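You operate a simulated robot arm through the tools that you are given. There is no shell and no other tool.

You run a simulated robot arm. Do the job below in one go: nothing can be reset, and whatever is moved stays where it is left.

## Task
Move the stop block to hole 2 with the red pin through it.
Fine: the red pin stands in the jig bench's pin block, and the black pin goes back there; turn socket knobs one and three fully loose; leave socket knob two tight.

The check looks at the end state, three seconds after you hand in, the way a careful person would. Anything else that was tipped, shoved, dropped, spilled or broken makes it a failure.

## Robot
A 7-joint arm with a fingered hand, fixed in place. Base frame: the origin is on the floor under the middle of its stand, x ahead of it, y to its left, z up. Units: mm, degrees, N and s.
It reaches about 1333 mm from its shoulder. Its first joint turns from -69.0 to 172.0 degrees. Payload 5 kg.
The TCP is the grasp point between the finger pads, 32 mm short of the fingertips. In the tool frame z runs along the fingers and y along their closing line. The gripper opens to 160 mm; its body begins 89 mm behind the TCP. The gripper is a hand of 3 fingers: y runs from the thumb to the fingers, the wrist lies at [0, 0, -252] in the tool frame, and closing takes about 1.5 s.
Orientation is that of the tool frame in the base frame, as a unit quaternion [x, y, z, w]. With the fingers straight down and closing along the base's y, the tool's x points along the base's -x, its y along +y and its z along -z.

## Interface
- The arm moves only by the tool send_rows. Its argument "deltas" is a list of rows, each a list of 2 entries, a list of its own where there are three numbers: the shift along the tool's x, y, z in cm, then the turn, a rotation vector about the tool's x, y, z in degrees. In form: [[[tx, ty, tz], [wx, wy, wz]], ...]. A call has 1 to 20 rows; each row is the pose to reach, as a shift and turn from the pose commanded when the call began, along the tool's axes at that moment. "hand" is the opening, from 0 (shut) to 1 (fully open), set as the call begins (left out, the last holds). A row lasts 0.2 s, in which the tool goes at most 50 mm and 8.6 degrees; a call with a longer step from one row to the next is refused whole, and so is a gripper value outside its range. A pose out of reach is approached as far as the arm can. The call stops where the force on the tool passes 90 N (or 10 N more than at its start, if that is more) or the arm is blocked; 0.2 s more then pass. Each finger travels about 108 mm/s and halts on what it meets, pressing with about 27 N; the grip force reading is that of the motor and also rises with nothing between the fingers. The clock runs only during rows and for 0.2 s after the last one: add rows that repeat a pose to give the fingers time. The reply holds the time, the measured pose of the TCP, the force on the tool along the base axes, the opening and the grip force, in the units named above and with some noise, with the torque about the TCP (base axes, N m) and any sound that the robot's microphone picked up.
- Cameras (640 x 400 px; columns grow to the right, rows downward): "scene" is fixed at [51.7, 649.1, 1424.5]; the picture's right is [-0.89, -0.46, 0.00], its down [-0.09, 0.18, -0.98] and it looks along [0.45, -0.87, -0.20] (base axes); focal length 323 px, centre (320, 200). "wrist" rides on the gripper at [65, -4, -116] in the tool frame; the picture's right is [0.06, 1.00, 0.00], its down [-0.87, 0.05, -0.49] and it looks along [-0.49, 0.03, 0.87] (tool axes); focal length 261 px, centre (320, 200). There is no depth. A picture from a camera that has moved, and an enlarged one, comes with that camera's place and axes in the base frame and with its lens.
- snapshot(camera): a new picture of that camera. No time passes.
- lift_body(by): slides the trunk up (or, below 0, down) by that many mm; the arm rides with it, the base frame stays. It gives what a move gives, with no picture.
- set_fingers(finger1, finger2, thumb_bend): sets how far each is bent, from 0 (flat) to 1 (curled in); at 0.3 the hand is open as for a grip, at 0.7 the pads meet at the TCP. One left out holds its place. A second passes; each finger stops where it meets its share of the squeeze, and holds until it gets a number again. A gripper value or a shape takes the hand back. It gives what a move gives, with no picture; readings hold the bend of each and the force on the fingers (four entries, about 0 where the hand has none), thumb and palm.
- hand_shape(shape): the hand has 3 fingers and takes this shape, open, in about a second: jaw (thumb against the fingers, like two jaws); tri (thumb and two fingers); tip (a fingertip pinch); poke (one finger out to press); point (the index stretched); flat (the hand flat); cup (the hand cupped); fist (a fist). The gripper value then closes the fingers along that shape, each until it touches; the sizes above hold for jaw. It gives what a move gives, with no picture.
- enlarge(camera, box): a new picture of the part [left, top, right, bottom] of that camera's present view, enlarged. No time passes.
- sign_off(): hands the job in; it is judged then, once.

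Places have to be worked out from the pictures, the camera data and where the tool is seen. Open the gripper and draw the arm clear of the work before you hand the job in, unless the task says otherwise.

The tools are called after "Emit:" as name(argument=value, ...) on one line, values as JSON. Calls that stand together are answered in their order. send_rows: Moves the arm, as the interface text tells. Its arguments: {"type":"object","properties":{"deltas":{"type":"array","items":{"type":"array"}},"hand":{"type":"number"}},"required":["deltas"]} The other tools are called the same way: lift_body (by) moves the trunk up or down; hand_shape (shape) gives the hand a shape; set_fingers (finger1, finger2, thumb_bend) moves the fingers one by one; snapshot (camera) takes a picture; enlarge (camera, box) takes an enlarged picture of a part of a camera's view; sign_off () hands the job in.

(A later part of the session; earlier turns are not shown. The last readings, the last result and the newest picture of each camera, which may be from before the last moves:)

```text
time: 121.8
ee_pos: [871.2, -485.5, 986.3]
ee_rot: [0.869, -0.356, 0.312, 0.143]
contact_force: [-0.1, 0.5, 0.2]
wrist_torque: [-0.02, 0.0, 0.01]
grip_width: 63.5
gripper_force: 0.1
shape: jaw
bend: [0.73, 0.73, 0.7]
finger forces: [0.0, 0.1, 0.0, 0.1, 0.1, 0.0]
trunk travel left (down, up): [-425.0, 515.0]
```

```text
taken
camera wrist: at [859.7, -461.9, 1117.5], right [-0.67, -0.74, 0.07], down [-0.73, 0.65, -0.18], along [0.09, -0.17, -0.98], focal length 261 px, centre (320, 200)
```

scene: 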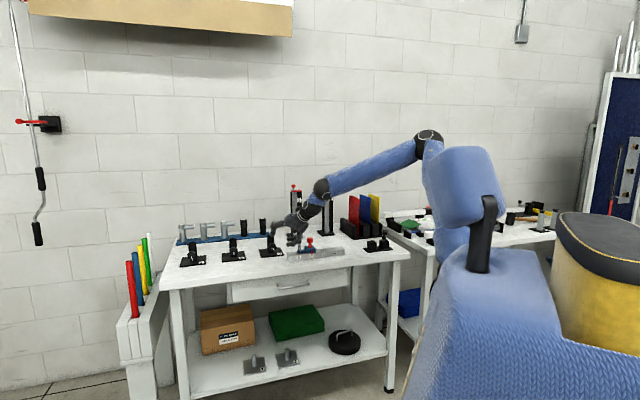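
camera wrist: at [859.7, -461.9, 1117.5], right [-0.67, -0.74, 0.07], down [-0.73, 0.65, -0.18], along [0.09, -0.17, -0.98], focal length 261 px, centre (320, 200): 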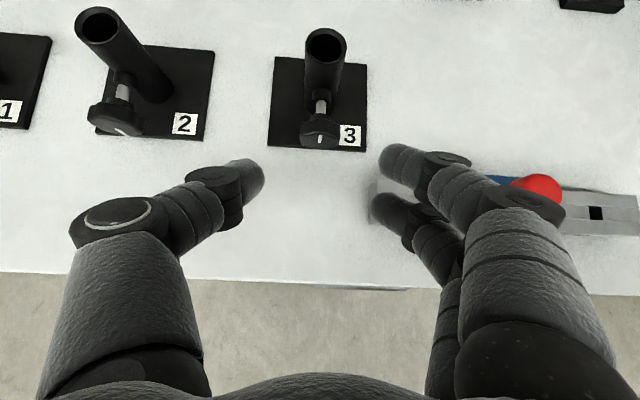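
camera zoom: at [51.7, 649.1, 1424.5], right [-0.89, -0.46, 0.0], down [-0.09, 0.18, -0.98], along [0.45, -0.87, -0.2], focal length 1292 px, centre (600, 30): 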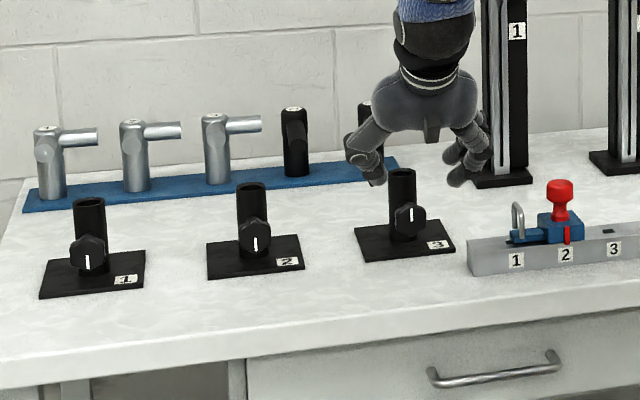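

Knob 3's mark is up (loose), knobs 2 and 1 still down (tight). I move along to knob 1 (U≈621), swinging the hand to -30° on the way, to a pre-grasp 100 mm short.

Emit:
send_rows(deltas=[[[0.03, -3.89, 0.0], [3.0, 0, 2.5]], [[0.05, -7.78, 0.1], [6.0, 0, 5.1]], [[0.08, -11.7, 0.2], [9.0, 0, 7.6]], [[0.1, -15.6, 0.4], [12.0, 0, 10.1]], [[0.13, -19.4, 0.7], [15.1, 0, 12.7]], [[0.16, -23.3, 1.2], [18.1, 0, 15.2]], [[0.18, -27.2, 1.8], [21.1, 0, 17.8]], [[0.21, -31.1, 2.36], [24.1, 0, 20.3]], [[0.21, -31.1, 2.36], [24.1, 0, 20.3]], [[0.21, -31.1, 2.36], [24.1, 0, 20.3]]])

Emit:
snapshot(camera="wrist")

Emit:
snapshot(camera="scene")

```text
time: 124.0
ee_pos: [1092.9, -291.3, 964.0]
ee_rot: [0.803, -0.429, 0.401, -0.099]
contact_force: [0.3, 0.4, 0.3]
wrist_torque: [0.0, -0.02, 0.0]
grip_width: 63.8
gripper_force: 0.0
shape: jaw
bend: [0.73, 0.73, 0.7]
finger forces: [0.0, 0.1, 0.1, 0.0, 0.1, 0.1]
out of reach, approached as far as the arm can: row 8, 9, 10
trunk travel left (down, up): [-425.0, 515.0]
```

```text
taken
camera wrist: at [1032.0, -317.0, 1078.2], right [-0.59, -0.66, -0.47], down [-0.66, 0.73, -0.19], along [0.46, 0.2, -0.86], focal length 261 px, centre (320, 200)
```

wrist: 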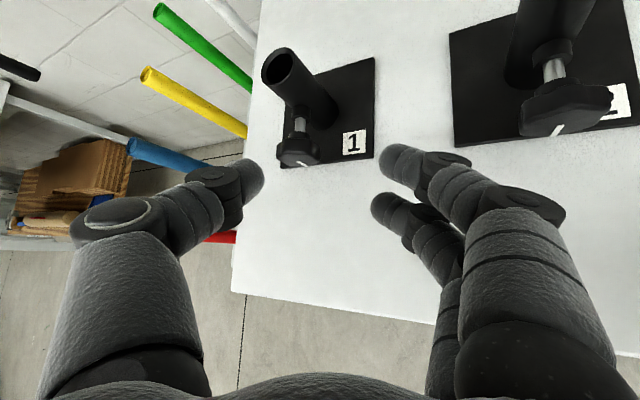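

```text
taken
```

scene: 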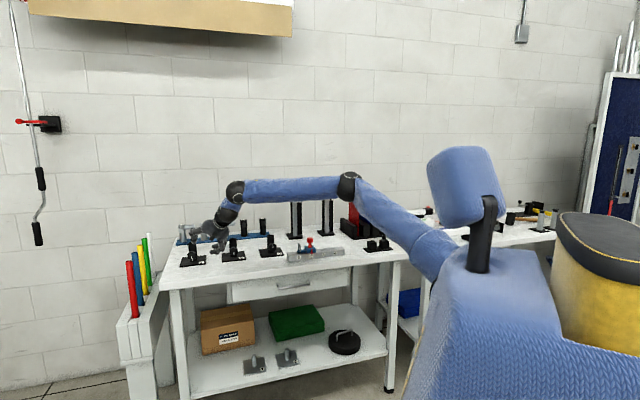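

The last 17 mm came up short. I test which way is easier here: turn back 15° counter-clockwise at this spot and step 20 mm further along +U.

Emit:
send_rows(deltas=[[[0, 0, 0], [-5.7, 0, -4.8]], [[0, 0, 0], [-11.5, 0, -9.7]], [[-0.5, -1.6, 0.8], [-11.5, 0, -9.7]], [[-0.5, -1.6, 0.8], [-11.5, 0, -9.7]]])

Emit:
snapshot(camera="scene")

```text
time: 125.0
ee_pos: [1044.8, -333.9, 963.6]
ee_rot: [0.843, -0.397, 0.362, 0.015]
contact_force: [0.1, -0.2, 0.6]
wrist_torque: [0.02, 0.0, 0.01]
grip_width: 63.8
gripper_force: 0.0
shape: jaw
bend: [0.73, 0.73, 0.7]
finger forces: [0.1, 0.1, 0.0, 0.1, 0.0, 0.0]
out of reach, approached as far as the arm can: row 1, 2, 3, 4
trunk travel left (down, up): [-425.0, 515.0]
```

```text
taken
```

scene: 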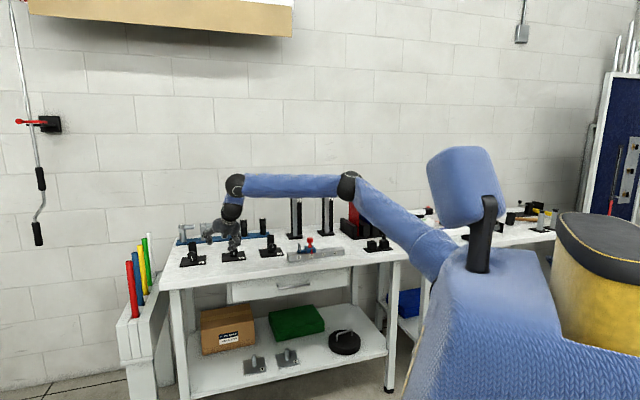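

That's worse, so at knob 1 the arm wants the hand leaning more toward +U. I swing clockwise to -50° about the knob direction and move to the matching pre-grasp point.

Emit:
send_rows(deltas=[[[-0.2, -0.5, 0.3], [5.4, 0, 4.5]], [[-0.5, -1.3, 0.7], [10.7, 0, 9.0]], [[-0.9, -2.4, 1.2], [16.1, 0, 13.5]], [[-1.3, -3.4, 1.8], [21.4, 0, 18.0]], [[-1.7, -4.3, 2.3], [26.8, 0, 22.5]], [[-2.07, -5.28, 2.76], [26.8, 0, 22.5]], [[-2.07, -5.28, 2.76], [26.8, 0, 22.5]], [[-2.07, -5.28, 2.76], [26.8, 0, 22.5]]])

Emit:
snapshot(camera="wrist")

Emit:
snapshot(camera="scene")

```text
time: 126.8
ee_pos: [1088.9, -294.3, 944.4]
ee_rot: [0.731, -0.46, 0.439, -0.247]
contact_force: [0.0, -1.0, -0.6]
wrist_torque: [0.01, -0.02, 0.01]
grip_width: 63.6
gripper_force: 0.1
shape: jaw
bend: [0.73, 0.73, 0.7]
finger forces: [0.0, 0.1, 0.0, 0.1, 0.1, 0.0]
trunk travel left (down, up): [-425.0, 515.0]
```

```text
taken
camera wrist: at [1001.8, -344.4, 1031.0], right [-0.44, -0.51, -0.74], down [-0.62, 0.77, -0.16], along [0.65, 0.38, -0.66], focal length 261 px, centre (320, 200)
```

wrist: 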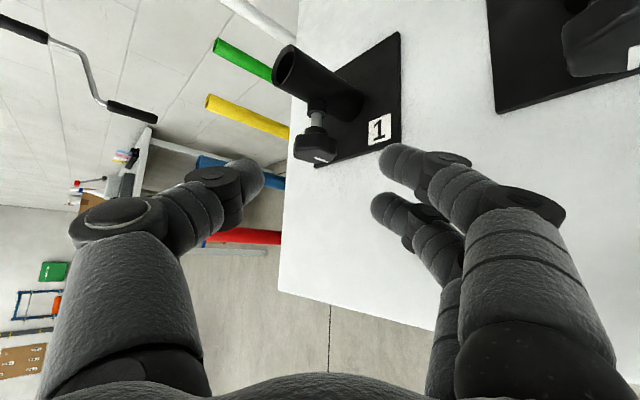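

```text
taken
```

scene: 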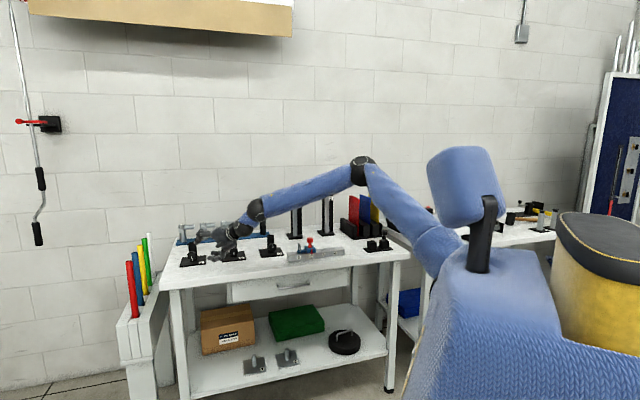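

No limit at -50°, and the elbow has risen. I enlarge knob 1 to fix its place.

Emit:
enlarge(camera="wrist", box=[250, 80, 390, 190])

Emit:
enlarge(camera="scene", box=[170, 215, 260, 275])

```text
3.64 times, centred on (320, 135) of wrist
camera zoom: at [1001.8, -344.4, 1031.0], right [-0.44, -0.51, -0.74], down [-0.62, 0.77, -0.16], along [0.65, 0.38, -0.66], focal length 948 px, centre (320, 436)
```

zoom: 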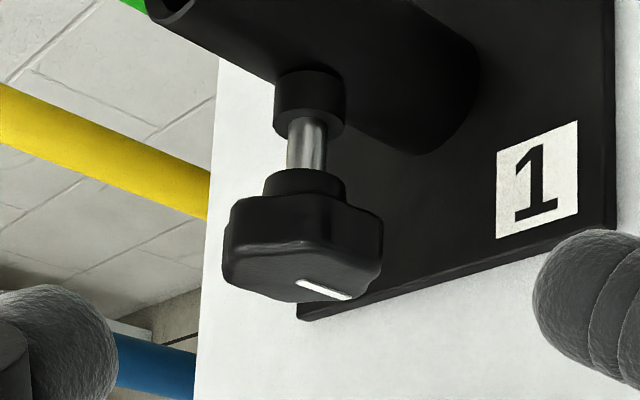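

```text
6.67 times, centred on (215, 245) of scene
camera zoom: at [51.7, 649.1, 1424.5], right [-0.89, -0.46, 0.0], down [-0.09, 0.18, -0.98], along [0.45, -0.87, -0.2], focal length 2154 px, centre (1020, -100)
```

zoom: 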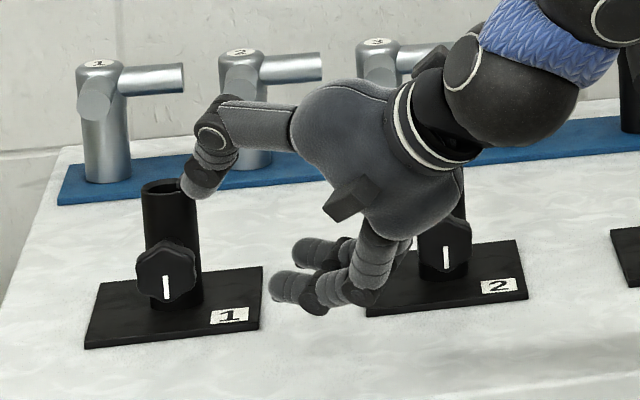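

Both cameras agree on knob 1 at about U625.3, V1039.5, z896.5. I narrow the hand to about 53 mm and advance 55 mm, then check.

Emit:
send_rows(deltas=[[[-0.1, -0.1, 0.5], [0, 0, 0]], [[-0.2, -0.25, 2.0], [0, 0, 0]], [[-0.3, -0.38, 4.0], [0, 0, 0]], [[-0.37, -0.43, 5.5], [0, 0, 0]], [[-0.37, -0.43, 5.5], [0, 0, 0]], [[-0.37, -0.43, 5.5], [0, 0, 0]]], hand=0.34)

Emit:
enlarge(camera="wrist", box=[220, 90, 420, 230])

Emit:
enlarge(camera="scene", box=[170, 215, 260, 275])

```text
time: 128.2
ee_pos: [1135.7, -291.3, 916.7]
ee_rot: [0.731, -0.459, 0.439, -0.247]
contact_force: [0.2, 0.0, -0.8]
wrist_torque: [-0.01, 0.01, 0.01]
grip_width: 54.8
gripper_force: 0.1
shape: jaw
bend: [0.73, 0.73, 0.7]
finger forces: [0.1, 0.0, 0.0, 0.0, 0.0, 0.1]
trunk travel left (down, up): [-425.0, 515.0]
```

```text
2.86 times, centred on (320, 160) of wrist
camera zoom: at [1050.5, -342.6, 1004.8], right [-0.44, -0.51, -0.74], down [-0.62, 0.77, -0.16], along [0.65, 0.38, -0.66], focal length 745 px, centre (320, 314)
```

zoom: 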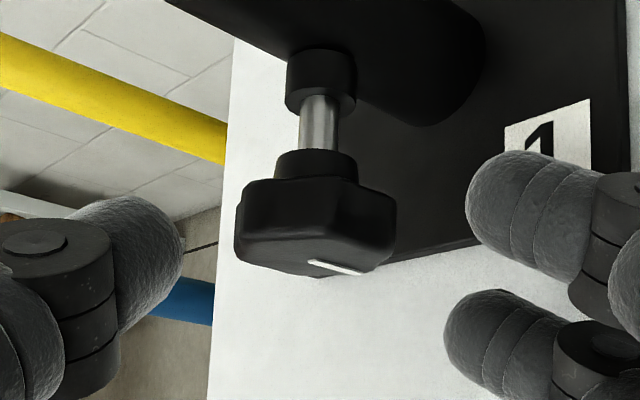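

```text
6.67 times, centred on (215, 245) of scene
camera zoom: at [51.7, 649.1, 1424.5], right [-0.89, -0.46, 0.0], down [-0.09, 0.18, -0.98], along [0.45, -0.87, -0.2], focal length 2154 px, centre (1020, -100)
```

zoom: 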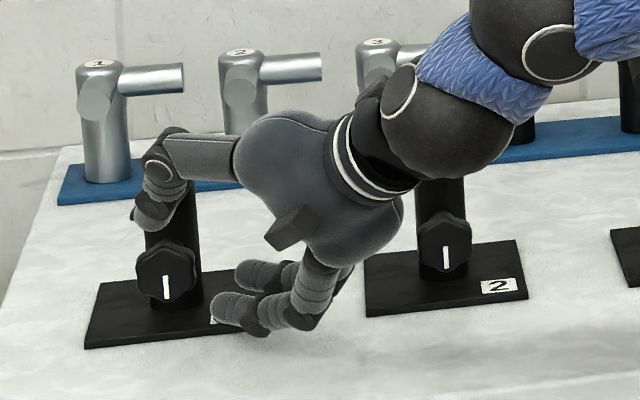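

Knob 1 lies at about tool (0, -2, 46) mm. I advance the last 22 mm.

Emit:
send_rows(deltas=[[[-0.05, -0.1, 0.7], [0, 0, 0]], [[-0.1, -0.15, 1.4], [0, 0, 0]], [[-0.1, -0.15, 2.15], [0, 0, 0]], [[-0.1, -0.15, 2.15], [0, 0, 0]], [[-0.1, -0.15, 2.15], [0, 0, 0]]])

Emit:
enlarge(camera="wrist", box=[220, 90, 420, 230])

Emit:
enlarge(camera="scene", box=[170, 215, 260, 275])

```text
time: 129.4
ee_pos: [1156.6, -290.8, 906.4]
ee_rot: [0.731, -0.46, 0.44, -0.247]
contact_force: [0.3, -0.4, 0.1]
wrist_torque: [0.0, 0.01, 0.0]
grip_width: 54.7
gripper_force: 0.0
shape: jaw
bend: [0.73, 0.73, 0.7]
finger forces: [0.0, 0.1, 0.0, 0.1, 0.0, 0.1]
trunk travel left (down, up): [-425.0, 515.0]
```

```text
2.86 times, centred on (320, 160) of wrist
camera zoom: at [1070.9, -341.8, 995.0], right [-0.44, -0.51, -0.74], down [-0.62, 0.77, -0.16], along [0.65, 0.38, -0.66], focal length 745 px, centre (320, 314)
```

zoom: 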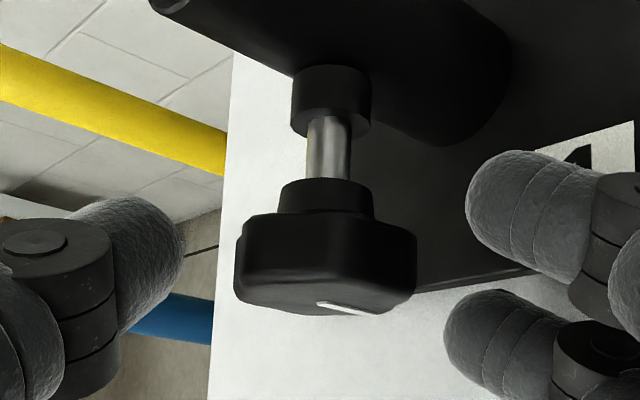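

```text
6.67 times, centred on (215, 245) of scene
camera zoom: at [51.7, 649.1, 1424.5], right [-0.89, -0.46, 0.0], down [-0.09, 0.18, -0.98], along [0.45, -0.87, -0.2], focal length 2154 px, centre (1020, -100)
```

zoom: 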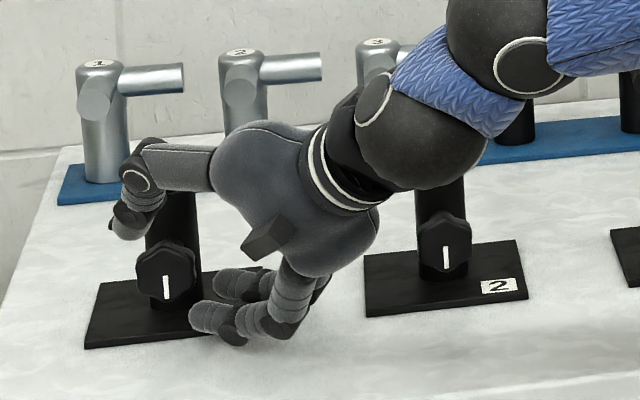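

The geometry matches the earlier grips. I close on knob 1 and turn 30° counter-clockwise.

Emit:
send_rows(deltas=[[[0, 0, 0], [0, 0, 0]], [[0, 0, 0], [0, 0, 0]], [[0, 0, 0], [0, 0, 0]], [[0, 0, 0], [0, 0, 0]], [[0, 0, 0], [0, 0, 0]], [[0, 0, 0], [0, 0, 0]], [[0, -0.14, 0.0], [-3.82, 0, -3.22]], [[-0.02, -0.29, 0.02], [-7.64, 0, -6.45]], [[-0.04, -0.43, 0.04], [-11.46, 0, -9.67]], [[-0.06, -0.57, 0.08], [-15.28, 0, -12.89]], [[-0.1, -0.7, 0.12], [-19.1, 0, -16.1]], [[-0.14, -0.83, 0.17], [-22.93, 0, -19.34]], [[-0.14, -0.83, 0.17], [-22.93, 0, -19.34]]], hand=0)

Emit:
enlarge(camera="wrist", box=[220, 90, 420, 230])

Emit:
enlarge(camera="scene", box=[170, 215, 260, 275])

```text
time: 132.2
ee_pos: [1079.8, -345.2, 921.0]
ee_rot: [0.832, -0.408, 0.375, -0.021]
contact_force: [-0.2, 0.0, 0.4]
wrist_torque: [-0.01, 0.0, 0.01]
grip_width: 14.1
gripper_force: 26.6
shape: jaw
bend: [0.75, 0.76, 0.73]
finger forces: [0.0, 0.1, 0.1, 0.0, 0.0, 0.1]
out of reach, approached as far as the arm can: row 7, 8, 9, 10, 11, 12, 13
trunk travel left (down, up): [-425.0, 515.0]
```

```text
2.86 times, centred on (320, 160) of wrist
camera zoom: at [1034.3, -356.3, 1045.9], right [-0.64, -0.71, -0.3], down [-0.69, 0.7, -0.19], along [0.35, 0.08, -0.93], focal length 745 px, centre (320, 314)
```

zoom: 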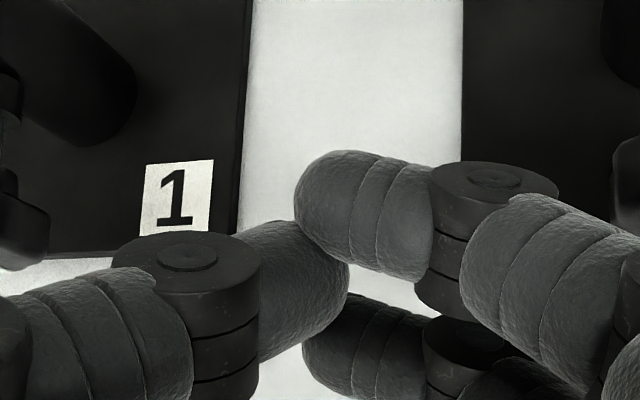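

```text
6.67 times, centred on (215, 245) of scene
camera zoom: at [51.7, 649.1, 1424.5], right [-0.89, -0.46, 0.0], down [-0.09, 0.18, -0.98], along [0.45, -0.87, -0.2], focal length 2154 px, centre (1020, -100)
```

zoom: 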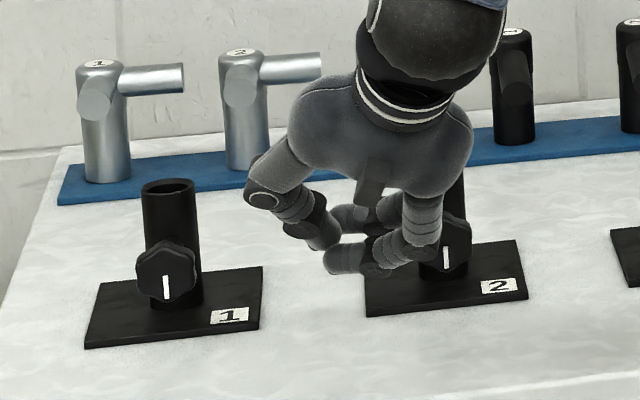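

The arm receded at its limit and the closed hand slipped off knob 1 sideways; forces are zero and knob 2's mark is unchanged. I back straight out and up, away from knob 2, before rethinking the arm's posture.

Emit:
send_rows(deltas=[[[-0.8, -0.6, -2.2], [1.5, 0, 1.3]], [[-2.2, -1.8, -5.7], [4.6, 0, 3.9]], [[-3.6, -2.9, -9.3], [7.7, 0, 6.5]], [[-5.0, -4.1, -12.9], [10.7, 0, 9.0]], [[-6.6, -5.3, -17.0], [15.3, 0, 12.9]], [[-6.6, -5.3, -17.0], [15.3, 0, 12.9]]])

Emit:
snapshot(camera="scene")

Emit:
enlarge(camera="scene", box=[170, 215, 330, 275])

```text
time: 133.6
ee_pos: [985.6, -216.8, 1019.1]
ee_rot: [0.77, -0.446, 0.422, -0.173]
contact_force: [-1.0, 0.3, -0.8]
wrist_torque: [-0.04, 0.01, 0.02]
grip_width: 14.1
gripper_force: 26.8
shape: jaw
bend: [0.75, 0.76, 0.73]
finger forces: [0.0, 0.1, 0.0, 0.0, 0.0, 0.0]
trunk travel left (down, up): [-425.0, 515.0]
```

```text
taken
```

scene: 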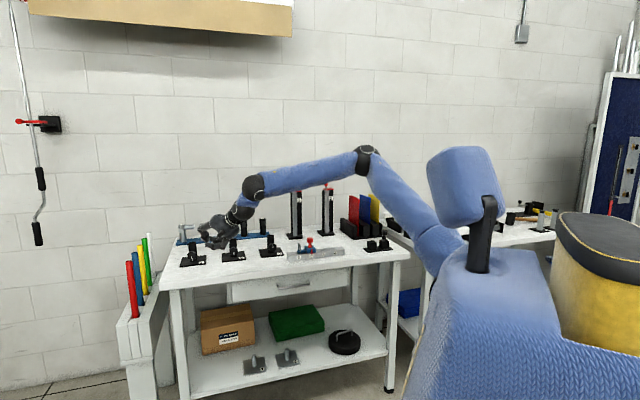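

```text
4.00 times, centred on (250, 245) of scene
camera zoom: at [51.7, 649.1, 1424.5], right [-0.89, -0.46, 0.0], down [-0.09, 0.18, -0.98], along [0.45, -0.87, -0.2], focal length 1292 px, centre (600, 20)
```

zoom: 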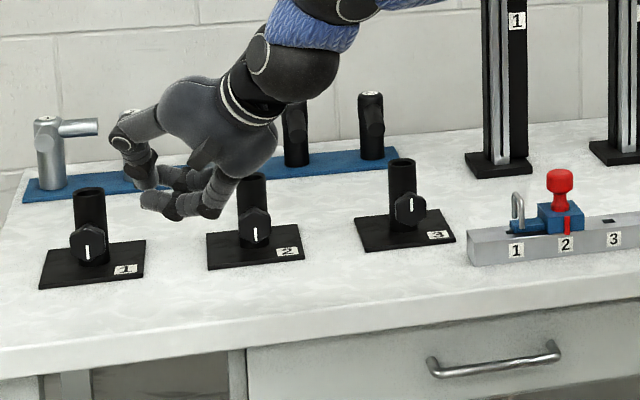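

All items are in order. The trunk's present low position costs reach out here, so I raise it back by 250 mm.

Emit:
lift_body(by=250)

Emit:
snapshot(camera="scene")

```text
time: 136.2
ee_pos: [985.5, -216.5, 1270.4]
ee_rot: [0.77, -0.446, 0.421, -0.173]
contact_force: [0.2, 0.6, -0.6]
wrist_torque: [0.01, 0.02, 0.06]
grip_width: 13.8
gripper_force: 26.7
shape: jaw
bend: [0.75, 0.76, 0.73]
finger forces: [0.0, 0.1, 0.1, 0.1, 0.0, 0.0]
trunk travel left (down, up): [-675.0, 265.0]
```

```text
taken
```

scene: 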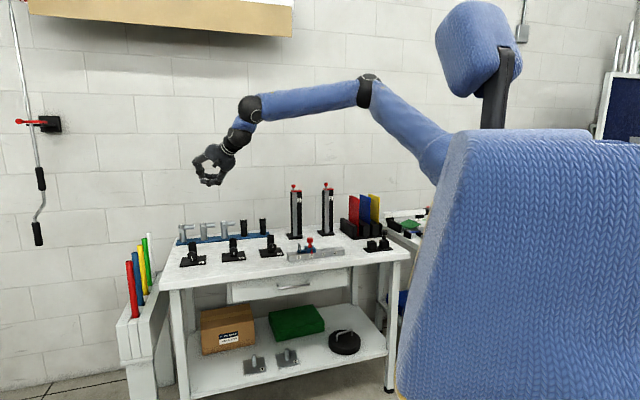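

The trunk is back at its first height with the arm raised over the bench. I bring the hand down to the pre-grasp for knob 1 at -30°, opening it to 53 mm.

Emit:
send_rows(deltas=[[[-0.93, 2.05, 3.52], [-0.96, 0, -0.8]], [[-1.86, 4.1, 7.03], [-1.9, 0, -1.6]], [[-2.79, 6.16, 10.55], [-2.9, 0, -2.4]], [[-3.72, 8.2, 14.07], [-3.8, 0, -3.2]], [[-4.65, 10.27, 17.58], [-4.8, 0, -4.0]], [[-5.58, 12.3, 21.1], [-5.7, 0, -4.8]], [[-6.51, 14.38, 24.6], [-6.7, 0, -5.6]], [[-7.44, 16.43, 28.13], [-7.64, 0, -6.45]], [[-7.44, 16.43, 28.13], [-7.64, 0, -6.45]], [[-7.44, 16.43, 28.13], [-7.64, 0, -6.45]]], hand=0.34)

Emit:
snapshot(camera="wrist")

Emit:
snapshot(camera="scene")

```text
time: 138.3
ee_pos: [1046.1, -324.6, 1008.3]
ee_rot: [0.804, -0.428, 0.4, -0.099]
contact_force: [0.7, -0.2, -0.2]
wrist_torque: [0.0, -0.02, -0.01]
grip_width: 53.8
gripper_force: 0.1
shape: jaw
bend: [0.73, 0.73, 0.7]
finger forces: [0.0, 0.1, 0.0, 0.0, 0.0, 0.0]
out of reach, approached as far as the arm can: row 5, 6, 7, 8, 9, 10
trunk travel left (down, up): [-675.0, 265.0]
```

```text
taken
camera wrist: at [985.5, -351.0, 1123.9], right [-0.59, -0.66, -0.46], down [-0.66, 0.72, -0.19], along [0.46, 0.2, -0.87], focal length 261 px, centre (320, 200)
```

wrist: 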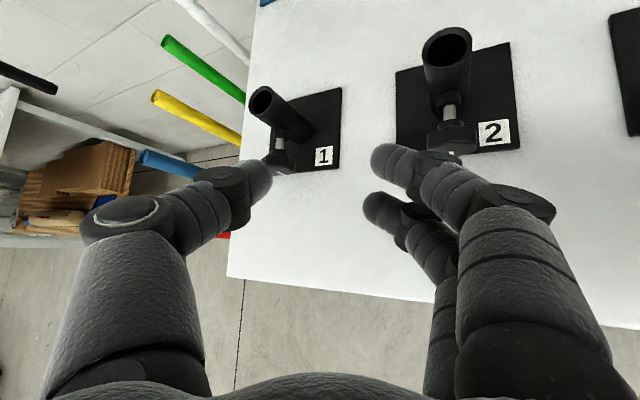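

```text
taken
```

scene: 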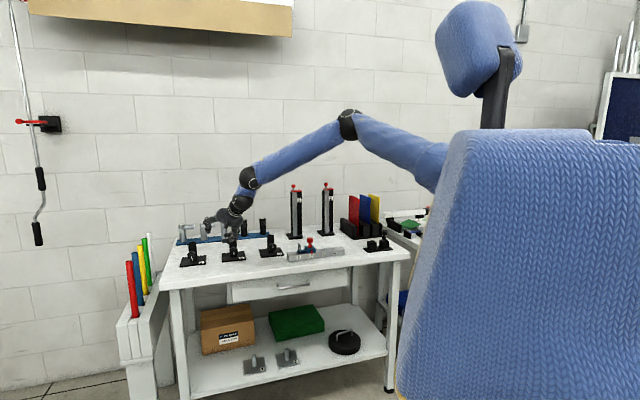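

The raised trunk is worse here, so lower was right; the wrist roll still seems to be what pins the elbow out to the side. For knob 1 I'll flip the hand 180° (thumb to the right, camera below). I first back off and up, rolling as I go.

Emit:
send_rows(deltas=[[[-0.4, -1.0, -2.6], [0, 0, 8]], [[-0.8, -2.0, -5.2], [0, 0, 16]], [[-1.26, -3.0, -7.8], [0, 0, 24]], [[-1.26, -3.0, -7.8], [0, 0, 32]], [[-1.26, -3.0, -7.8], [0, 0, 40]], [[-1.26, -3.0, -7.8], [0, 0, 48]], [[-1.26, -3.0, -7.8], [0, 0, 56]], [[-1.26, -3.0, -7.8], [0, 0, 64]], [[-1.26, -3.0, -7.8], [0, 0, 72]], [[-1.26, -3.0, -7.8], [0, 0, 80]], [[-1.26, -3.0, -7.8], [0, 0, 88]], [[-1.26, -3.0, -7.8], [0, 0, 96]], [[-1.26, -3.0, -7.8], [0, 0, 104]], [[-1.26, -3.0, -7.8], [0, 0, 112]], [[-1.26, -3.0, -7.8], [0, 0, 120]], [[-1.26, -3.0, -7.8], [0, 0, 128]], [[-1.26, -3.0, -7.8], [0, 0, 136]], [[-1.26, -3.0, -7.8], [0, 0, 144]], [[-1.26, -3.0, -7.8], [0, 0, 150]], [[-1.26, -3.0, -7.8], [0, 0, 150]]])

Emit:
snapshot(camera="scene")

```text
time: 142.6
ee_pos: [1000.5, -279.4, 1066.7]
ee_rot: [0.206, 0.887, -0.01, 0.412]
contact_force: [1.1, 0.1, -0.6]
wrist_torque: [0.01, 0.05, 0.01]
grip_width: 54.2
gripper_force: 0.0
shape: jaw
bend: [0.73, 0.73, 0.7]
finger forces: [0.0, 0.1, 0.1, 0.1, 0.0, 0.0]
trunk travel left (down, up): [-675.0, 265.0]
```

```text
taken
```

scene: 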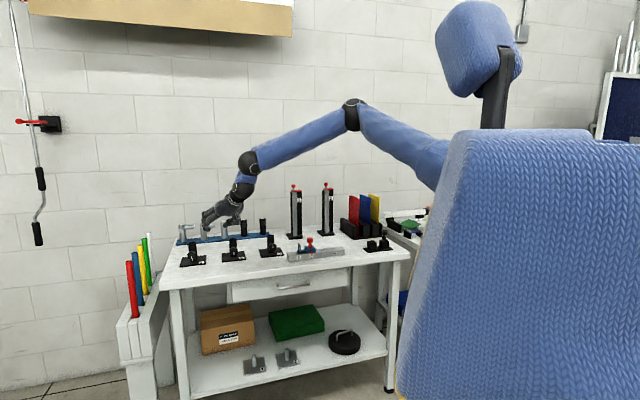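

No limit flagged while rolling 150°. I finish the flip (30° more) and go down to the pre-grasp for knob 1 at -30° to see if it is reachable now.

Emit:
send_rows(deltas=[[[0.2, 0.3, 1.5], [0, 0, 7.5]], [[0.5, 0.8, 4.3], [0, 0, 15]], [[0.9, 1.4, 7.2], [0, 0, 22.5]], [[1.2, 1.9, 10.0], [0, 0, 30]], [[1.6, 2.4, 12.5], [0, 0, 30]], [[1.85, 2.76, 14.3], [0, 0, 30]], [[1.85, 2.76, 14.3], [0, 0, 30]], [[1.85, 2.76, 14.3], [0, 0, 30]]])

Emit:
snapshot(camera="scene")

Emit:
snapshot(camera="wrist")

```text
time: 144.3
ee_pos: [1045.9, -324.8, 1009.1]
ee_rot: [0.428, 0.804, 0.098, 0.4]
contact_force: [0.0, 0.0, 0.2]
wrist_torque: [-0.01, -0.02, -0.02]
grip_width: 53.9
gripper_force: 0.2
shape: jaw
bend: [0.73, 0.73, 0.7]
finger forces: [0.1, 0.0, 0.0, 0.1, 0.0, 0.0]
out of reach, approached as far as the arm can: row 2, 3, 4, 5, 6, 7, 8
trunk travel left (down, up): [-675.0, 265.0]
```

```text
taken
```

scene: 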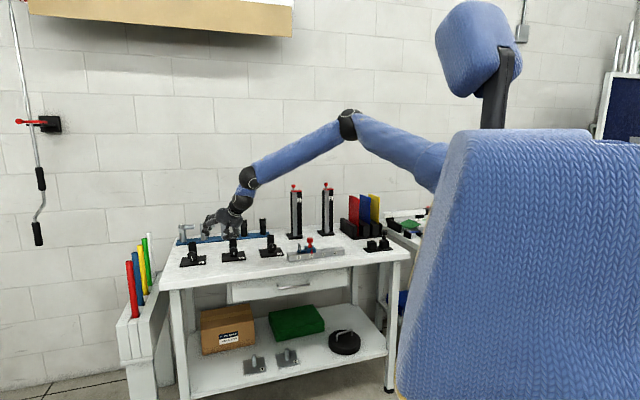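

```text
taken
camera wrist: at [939.1, -254.2, 1047.9], right [0.59, 0.66, 0.46], down [-0.05, -0.54, 0.84], along [0.81, -0.52, -0.29], focal length 261 px, centre (320, 200)
```

wrist: 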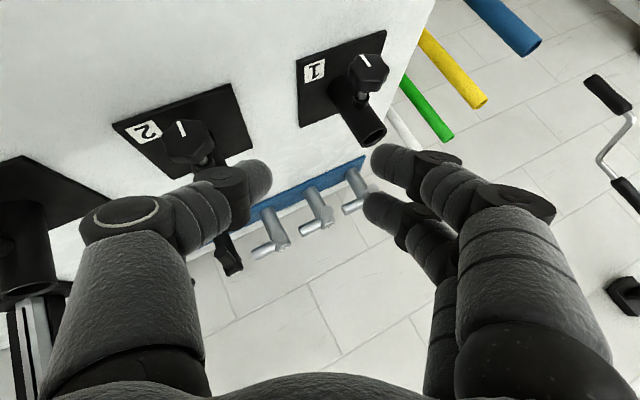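

The stop is at exactly the same place, so roll isn't it; it is the wrist bend, and a lower shoulder helps. I retract in front of and above the bench, then lower the trunk well below the earlier level in stages.

Emit:
send_rows(deltas=[[[0.4, 1.0, -3.7], [-2.2, 0, 1.8]], [[0.8, 2.0, -7.4], [-4.4, 0, 3.7]], [[1.2, 3.0, -11.1], [-6.6, 0, 5.5]], [[1.65, 4.0, -14.8], [-8.7, 0, 7.4]], [[2.1, 5.0, -18.5], [-10.9, 0, 9.2]], [[2.5, 6.0, -22.2], [-13.1, 0, 11.1]], [[2.9, 6.95, -25.9], [-15.3, 0, 12.9]], [[2.9, 6.95, -25.9], [-15.3, 0, 12.9]]])

Emit:
snapshot(camera="scene")

```text
time: 146.2
ee_pos: [891.1, -207.9, 1196.1]
ee_rot: [0.46, 0.731, 0.246, 0.44]
contact_force: [-0.1, -0.5, -0.6]
wrist_torque: [-0.01, -0.02, 0.02]
grip_width: 54.0
gripper_force: 0.1
shape: jaw
bend: [0.73, 0.73, 0.7]
finger forces: [0.1, 0.0, 0.0, 0.0, 0.0, 0.0]
trunk travel left (down, up): [-675.0, 265.0]
```

```text
taken
```

scene: 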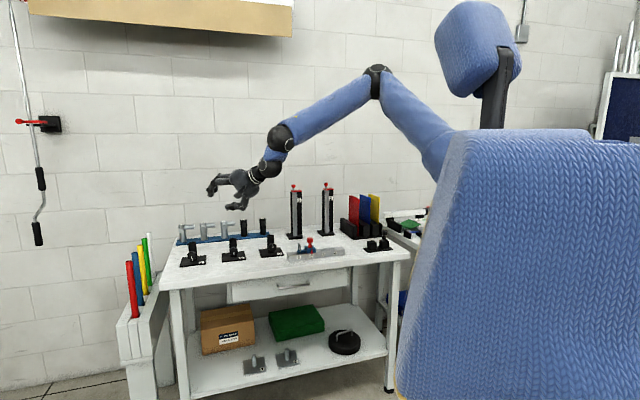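

The hand is 125 mm in front of the bench edge at z≈1196. I lower the trunk 250 mm.

Emit:
lift_body(by=-250)

```text
time: 148.7
ee_pos: [889.1, -208.0, 947.3]
ee_rot: [0.459, 0.731, 0.248, 0.439]
contact_force: [-0.1, 0.1, -0.5]
wrist_torque: [0.01, -0.01, -0.03]
grip_width: 53.7
gripper_force: 0.1
shape: jaw
bend: [0.73, 0.73, 0.7]
finger forces: [0.0, 0.0, 0.1, 0.0, 0.0, 0.0]
trunk travel left (down, up): [-425.0, 515.0]
```

Next I raise the hand 250 mm with the arm so the trunk can go down further.

Emit:
send_rows(deltas=[[[-1.72, 3.19, -2.05], [0, 0, 0]], [[-3.44, 6.38, -4.1], [0, 0, 0]], [[-5.16, 9.57, -6.15], [0, 0, 0]], [[-6.9, 12.8, -8.2], [0, 0, 0]], [[-8.6, 15.96, -10.25], [0, 0, 0]], [[-10.33, 19.15, -12.3], [0, 0, 0]], [[-10.33, 19.15, -12.3], [0, 0, 0]]])

Emit:
snapshot(camera="scene")

```text
time: 150.3
ee_pos: [891.6, -206.3, 1197.2]
ee_rot: [0.46, 0.731, 0.248, 0.44]
contact_force: [-0.3, 0.3, 0.3]
wrist_torque: [-0.04, 0.01, 0.02]
grip_width: 54.0
gripper_force: 0.1
shape: jaw
bend: [0.73, 0.73, 0.7]
finger forces: [0.1, 0.0, 0.0, 0.0, 0.1, 0.0]
trunk travel left (down, up): [-425.0, 515.0]
```

```text
taken
```

scene: 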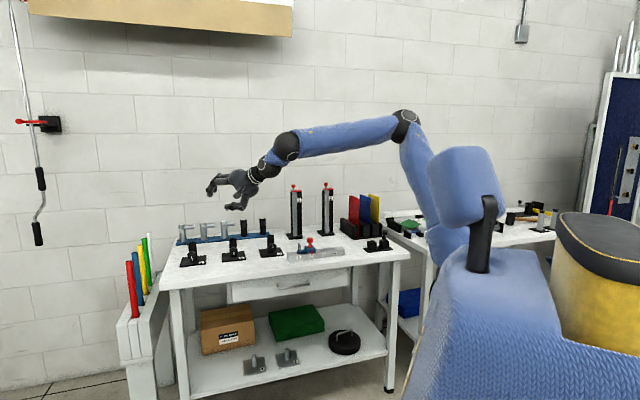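

Reached without a limit. I lower the trunk another 250 mm (hand back to z≈947 in front of the bench).

Emit:
lift_body(by=-250)

Emit:
snapshot(camera="scene")

```text
time: 152.9
ee_pos: [890.7, -205.5, 947.2]
ee_rot: [0.459, 0.731, 0.247, 0.441]
contact_force: [0.7, 0.5, 0.5]
wrist_torque: [0.01, -0.01, 0.0]
grip_width: 54.1
gripper_force: 0.0
shape: jaw
bend: [0.73, 0.73, 0.7]
finger forces: [0.0, 0.0, 0.0, 0.1, 0.1, 0.0]
trunk travel left (down, up): [-175.0, 765.0]
```

```text
taken
```

scene: 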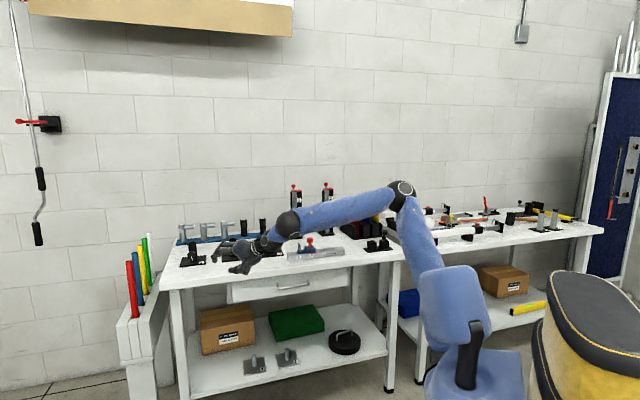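

The trunk is now 500 mm below its start. I move to knob 1's pre-grasp at -30° and see whether it is reachable.

Emit:
send_rows(deltas=[[[-1.82, 1.3, 3.02], [2.5, 0, -2.1]], [[-3.64, 2.6, 6.04], [5.1, 0, -4.3]], [[-5.46, 3.9, 9.06], [7.6, 0, -6.4]], [[-7.3, 5.2, 12.1], [10.2, 0, -8.6]], [[-9.1, 6.5, 15.1], [12.7, 0, -10.7]], [[-10.91, 7.78, 18.11], [15.3, 0, -12.9]], [[-10.91, 7.78, 18.11], [15.3, 0, -12.9]], [[-10.91, 7.78, 18.11], [15.3, 0, -12.9]]])

Emit:
snapshot(camera="wrist")

Emit:
snapshot(camera="scene")

```text
time: 154.7
ee_pos: [1048.4, -306.1, 936.6]
ee_rot: [0.428, 0.804, 0.098, 0.401]
contact_force: [0.4, -0.9, 0.2]
wrist_torque: [0.04, 0.04, -0.01]
grip_width: 54.3
gripper_force: 0.0
shape: jaw
bend: [0.73, 0.73, 0.7]
finger forces: [0.1, 0.0, 0.1, 0.0, 0.1, 0.1]
out of reach, approached as far as the arm can: row 5, 6, 7, 8
trunk travel left (down, up): [-175.0, 765.0]
```

```text
taken
camera wrist: at [942.5, -237.1, 972.8], right [0.59, 0.66, 0.46], down [-0.05, -0.54, 0.84], along [0.81, -0.52, -0.28], focal length 261 px, centre (320, 200)
```

wrist: 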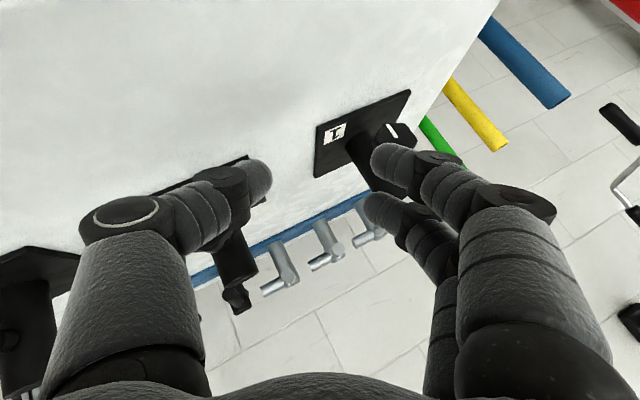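

```text
taken
```

scene: 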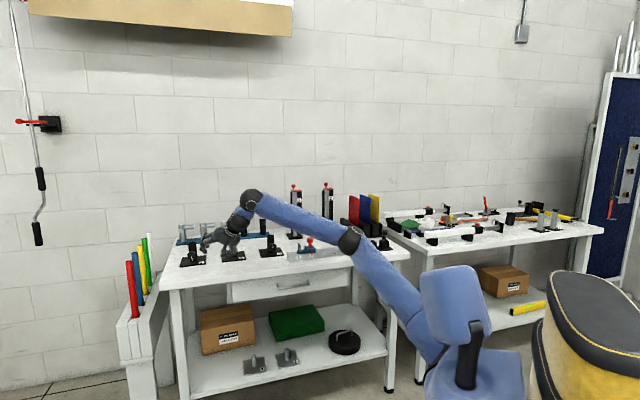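

Now the arm is simply stretched straight: too low. The middle height (-250) is best, and a flatter hand (25° instead of 50°) needs less reach. I raise the trunk by 250 mm again.

Emit:
lift_body(by=250)

Emit:
snapshot(camera="scene")

```text
time: 157.3
ee_pos: [1050.3, -307.7, 1182.9]
ee_rot: [0.429, 0.804, 0.098, 0.401]
contact_force: [1.0, 0.4, 0.2]
wrist_torque: [0.02, -0.05, -0.02]
grip_width: 54.4
gripper_force: 0.0
shape: jaw
bend: [0.73, 0.73, 0.7]
finger forces: [0.1, 0.0, 0.0, 0.0, 0.0, 0.0]
trunk travel left (down, up): [-425.0, 515.0]
```

```text
taken
```

scene: 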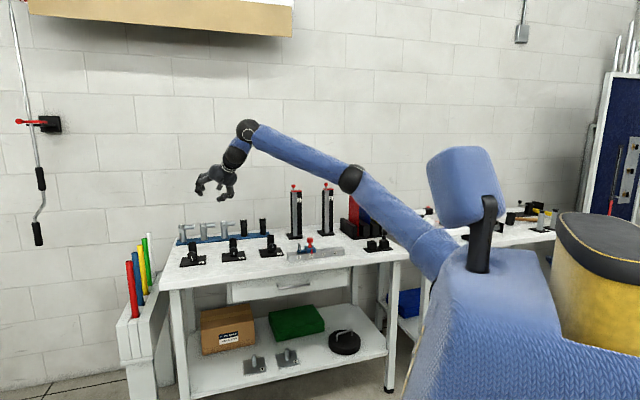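

At the middle height again, with the hand high. I come down to knob 1's pre-grasp with the hand only 25° downward (still at -30°).

Emit:
send_rows(deltas=[[[2.47, -0.81, 2.7], [0, -3.6, 0]], [[4.94, -1.62, 5.4], [0, -7.1, 0]], [[7.41, -2.43, 8.1], [0, -10.7, 0]], [[9.9, -3.23, 10.8], [0, -14.3, 0]], [[12.36, -4.04, 13.5], [0, -17.9, 0]], [[14.8, -4.85, 16.2], [0, -21.4, 0]], [[17.3, -5.66, 18.9], [0, -25, 0]], [[17.3, -5.66, 18.9], [0, -25, 0]], [[17.3, -5.66, 18.9], [0, -25, 0]]])

Emit:
snapshot(camera="wrist")

Emit:
snapshot(camera="scene")

```text
time: 159.3
ee_pos: [1035.4, -339.6, 960.8]
ee_rot: [0.438, 0.699, 0.005, 0.565]
contact_force: [-0.5, 0.3, 0.6]
wrist_torque: [0.0, -0.01, 0.02]
grip_width: 54.2
gripper_force: 0.1
shape: jaw
bend: [0.73, 0.73, 0.7]
finger forces: [0.0, 0.1, 0.1, 0.0, 0.1, 0.1]
out of reach, approached as far as the arm can: row 1, 2, 3, 4, 5, 6, 7, 8, 9
trunk travel left (down, up): [-425.0, 515.0]
```

```text
taken
camera wrist: at [943.5, -245.3, 950.2], right [0.61, 0.65, 0.45], down [-0.38, -0.26, 0.89], along [0.7, -0.71, 0.09], focal length 261 px, centre (320, 200)
```

wrist: 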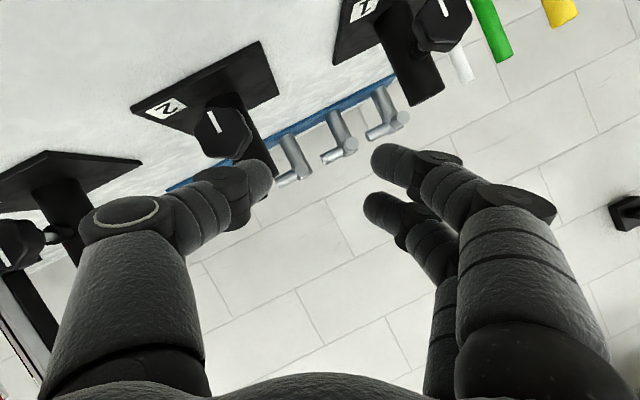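

```text
taken
```

scene: 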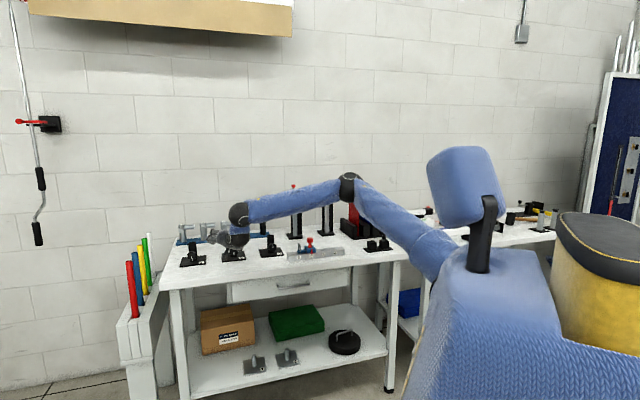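

The flatter hand is worse; the forearm comes in from the right here, so only poses leaning well toward +U work, as at -50°. I go back to that kind of pose (flipped, thumb below): -55°, 50° down, 100 mm short of knob 1.

Emit:
send_rows(deltas=[[[0.5, 0.5, 0.2], [-2.5, 4.1, 3.35]], [[1.2, 1.3, 0.6], [-5.0, 8.2, 6.7]], [[2.2, 2.4, 1.1], [-7.5, 12.3, 10.05]], [[3.2, 3.5, 1.7], [-10.0, 16.4, 13.4]], [[4.0, 4.3, 2.2], [-12.4, 20.5, 16.75]], [[4.69, 5.07, 2.54], [-14.93, 24.6, 20.1]], [[4.69, 5.07, 2.54], [-14.93, 24.6, 20.1]], [[4.69, 5.07, 2.54], [-14.93, 24.6, 20.1]]])

Emit:
snapshot(camera="wrist")

Emit:
snapshot(camera="scene")

```text
time: 161.1
ee_pos: [1087.9, -296.5, 941.2]
ee_rot: [0.466, 0.709, 0.284, 0.447]
contact_force: [0.5, 0.8, 0.1]
wrist_torque: [-0.05, 0.02, 0.02]
grip_width: 54.3
gripper_force: 0.0
shape: jaw
bend: [0.73, 0.73, 0.7]
finger forces: [0.1, 0.0, 0.0, 0.0, 0.0, 0.1]
trunk travel left (down, up): [-425.0, 515.0]
```

```text
taken
camera wrist: at [972.6, -237.0, 964.9], right [0.4, 0.46, 0.79], down [-0.28, -0.76, 0.58], along [0.88, -0.45, -0.18], focal length 261 px, centre (320, 200)
```

wrist: 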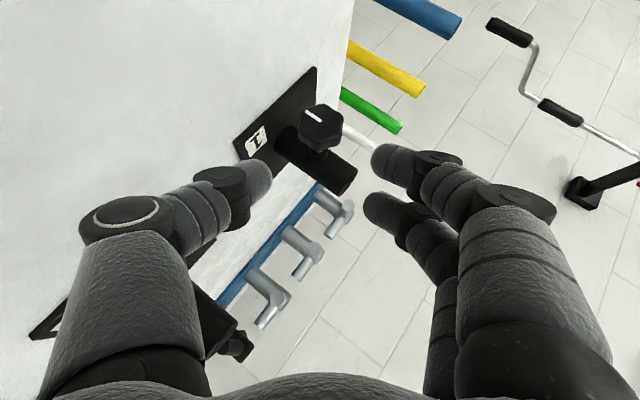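

```text
taken
```

scene: 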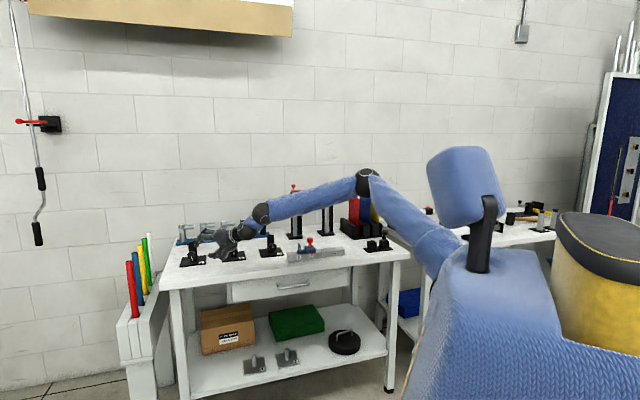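

This pose is reachable. I enlarge to check knob 1's place in this view before advancing.

Emit:
enlarge(camera="wrist", box=[250, 70, 390, 190])

Emit:
enlarge(camera="scene", box=[170, 210, 270, 270])

```text
3.33 times, centred on (320, 130) of wrist
camera zoom: at [972.6, -237.0, 964.9], right [0.4, 0.46, 0.79], down [-0.28, -0.76, 0.58], along [0.88, -0.45, -0.18], focal length 869 px, centre (320, 433)
```

zoom: 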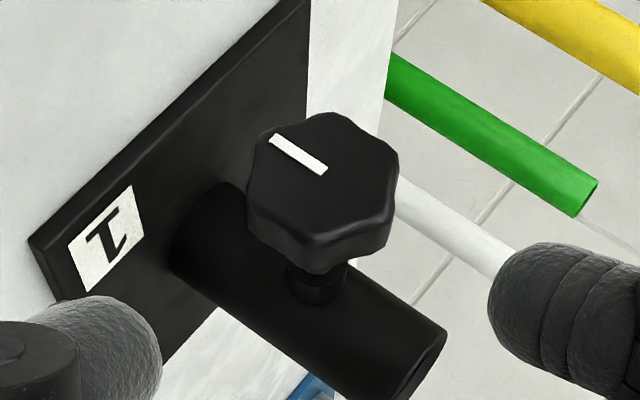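

```text
6.40 times, centred on (220, 240) of scene
camera zoom: at [51.7, 649.1, 1424.5], right [-0.89, -0.46, 0.0], down [-0.09, 0.18, -0.98], along [0.45, -0.87, -0.2], focal length 2068 px, centre (960, -56)
```

zoom: 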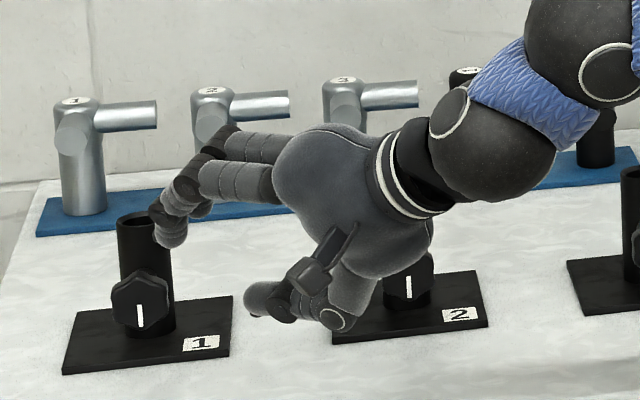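

I advance 50 mm toward the knob and look again.

Emit:
send_rows(deltas=[[[0.2, 0.05, 1.5], [0, 0, 0]], [[0.4, 0.1, 3.3], [0, 0, 0]], [[0.5, 0.1, 5.0], [0, 0, 0]], [[0.5, 0.1, 5.0], [0, 0, 0]], [[0.5, 0.1, 5.0], [0, 0, 0]]])

Emit:
enlarge(camera="wrist", box=[220, 90, 420, 230])

Emit:
enlarge(camera="scene", box=[170, 210, 270, 270])

```text
time: 162.3
ee_pos: [1133.1, -293.3, 919.4]
ee_rot: [0.466, 0.709, 0.283, 0.448]
contact_force: [-0.1, -0.4, -0.1]
wrist_torque: [0.05, 0.02, 0.01]
grip_width: 54.2
gripper_force: 0.2
shape: jaw
bend: [0.73, 0.73, 0.7]
finger forces: [0.0, 0.1, 0.0, 0.0, 0.0, 0.0]
trunk travel left (down, up): [-425.0, 515.0]
```

```text
2.86 times, centred on (320, 160) of wrist
camera zoom: at [1016.1, -233.2, 943.5], right [0.4, 0.46, 0.79], down [-0.28, -0.76, 0.58], along [0.88, -0.45, -0.18], focal length 745 px, centre (320, 314)
```

zoom: 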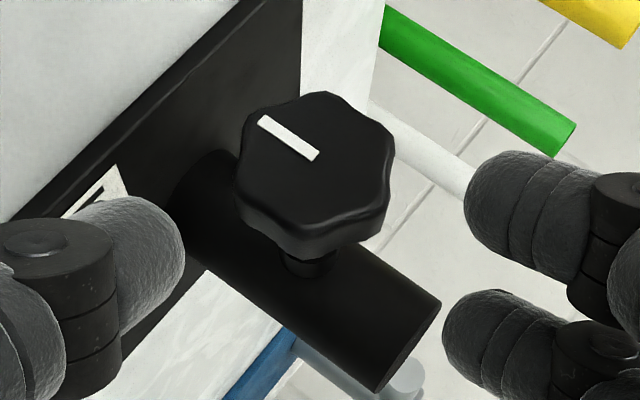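

```text
6.40 times, centred on (220, 240) of scene
camera zoom: at [51.7, 649.1, 1424.5], right [-0.89, -0.46, 0.0], down [-0.09, 0.18, -0.98], along [0.45, -0.87, -0.2], focal length 2068 px, centre (960, -56)
```

zoom: 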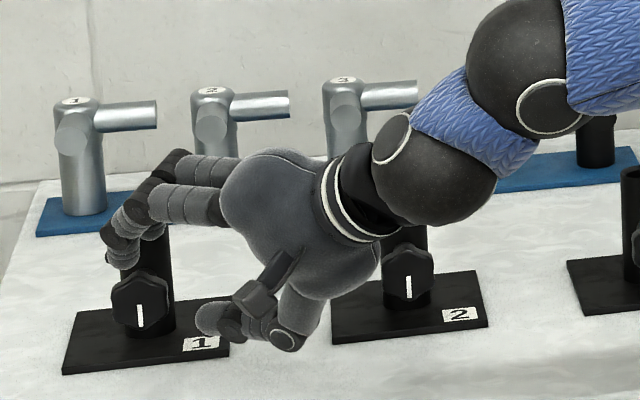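

In this flipped view the knob sits about 8 mm off the middle between the two fingers (along tool x). I shift by that and advance the last 26 mm.

Emit:
send_rows(deltas=[[[0.4, -0.05, 0.6], [0, 0, 0]], [[0.8, -0.1, 1.3], [0, 0, 0]], [[0.8, -0.1, 2.0], [0, 0, 0]], [[0.8, -0.1, 2.6], [0, 0, 0]], [[0.8, -0.1, 2.6], [0, 0, 0]], [[0.8, -0.1, 2.6], [0, 0, 0]]])

Emit:
enlarge(camera="wrist", box=[220, 90, 420, 230])

Emit:
enlarge(camera="scene", box=[170, 210, 270, 270])

```text
time: 163.7
ee_pos: [1154.3, -288.4, 902.6]
ee_rot: [0.467, 0.709, 0.282, 0.447]
contact_force: [1.0, 0.4, -0.2]
wrist_torque: [0.0, -0.02, -0.03]
grip_width: 54.4
gripper_force: 0.1
shape: jaw
bend: [0.73, 0.73, 0.7]
finger forces: [0.1, 0.1, 0.1, 0.1, 0.0, 0.0]
trunk travel left (down, up): [-425.0, 515.0]
```

```text
2.86 times, centred on (320, 160) of wrist
camera zoom: at [1037.5, -227.8, 927.0], right [0.4, 0.46, 0.79], down [-0.28, -0.76, 0.58], along [0.88, -0.45, -0.18], focal length 745 px, centre (320, 314)
```

zoom: 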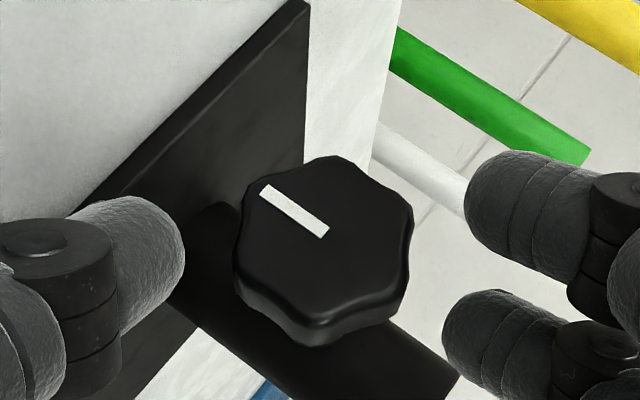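

```text
6.40 times, centred on (220, 240) of scene
camera zoom: at [51.7, 649.1, 1424.5], right [-0.89, -0.46, 0.0], down [-0.09, 0.18, -0.98], along [0.45, -0.87, -0.2], focal length 2068 px, centre (960, -56)
```

zoom: 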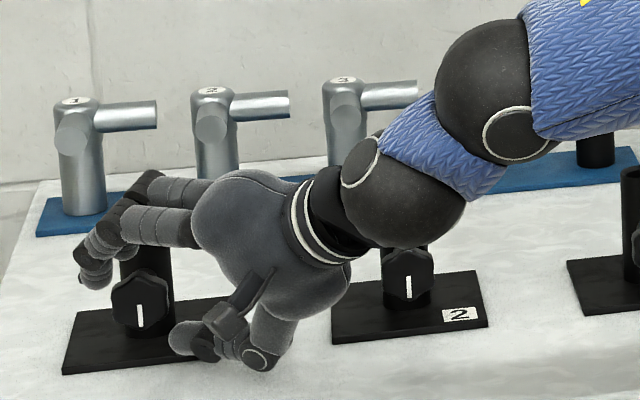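

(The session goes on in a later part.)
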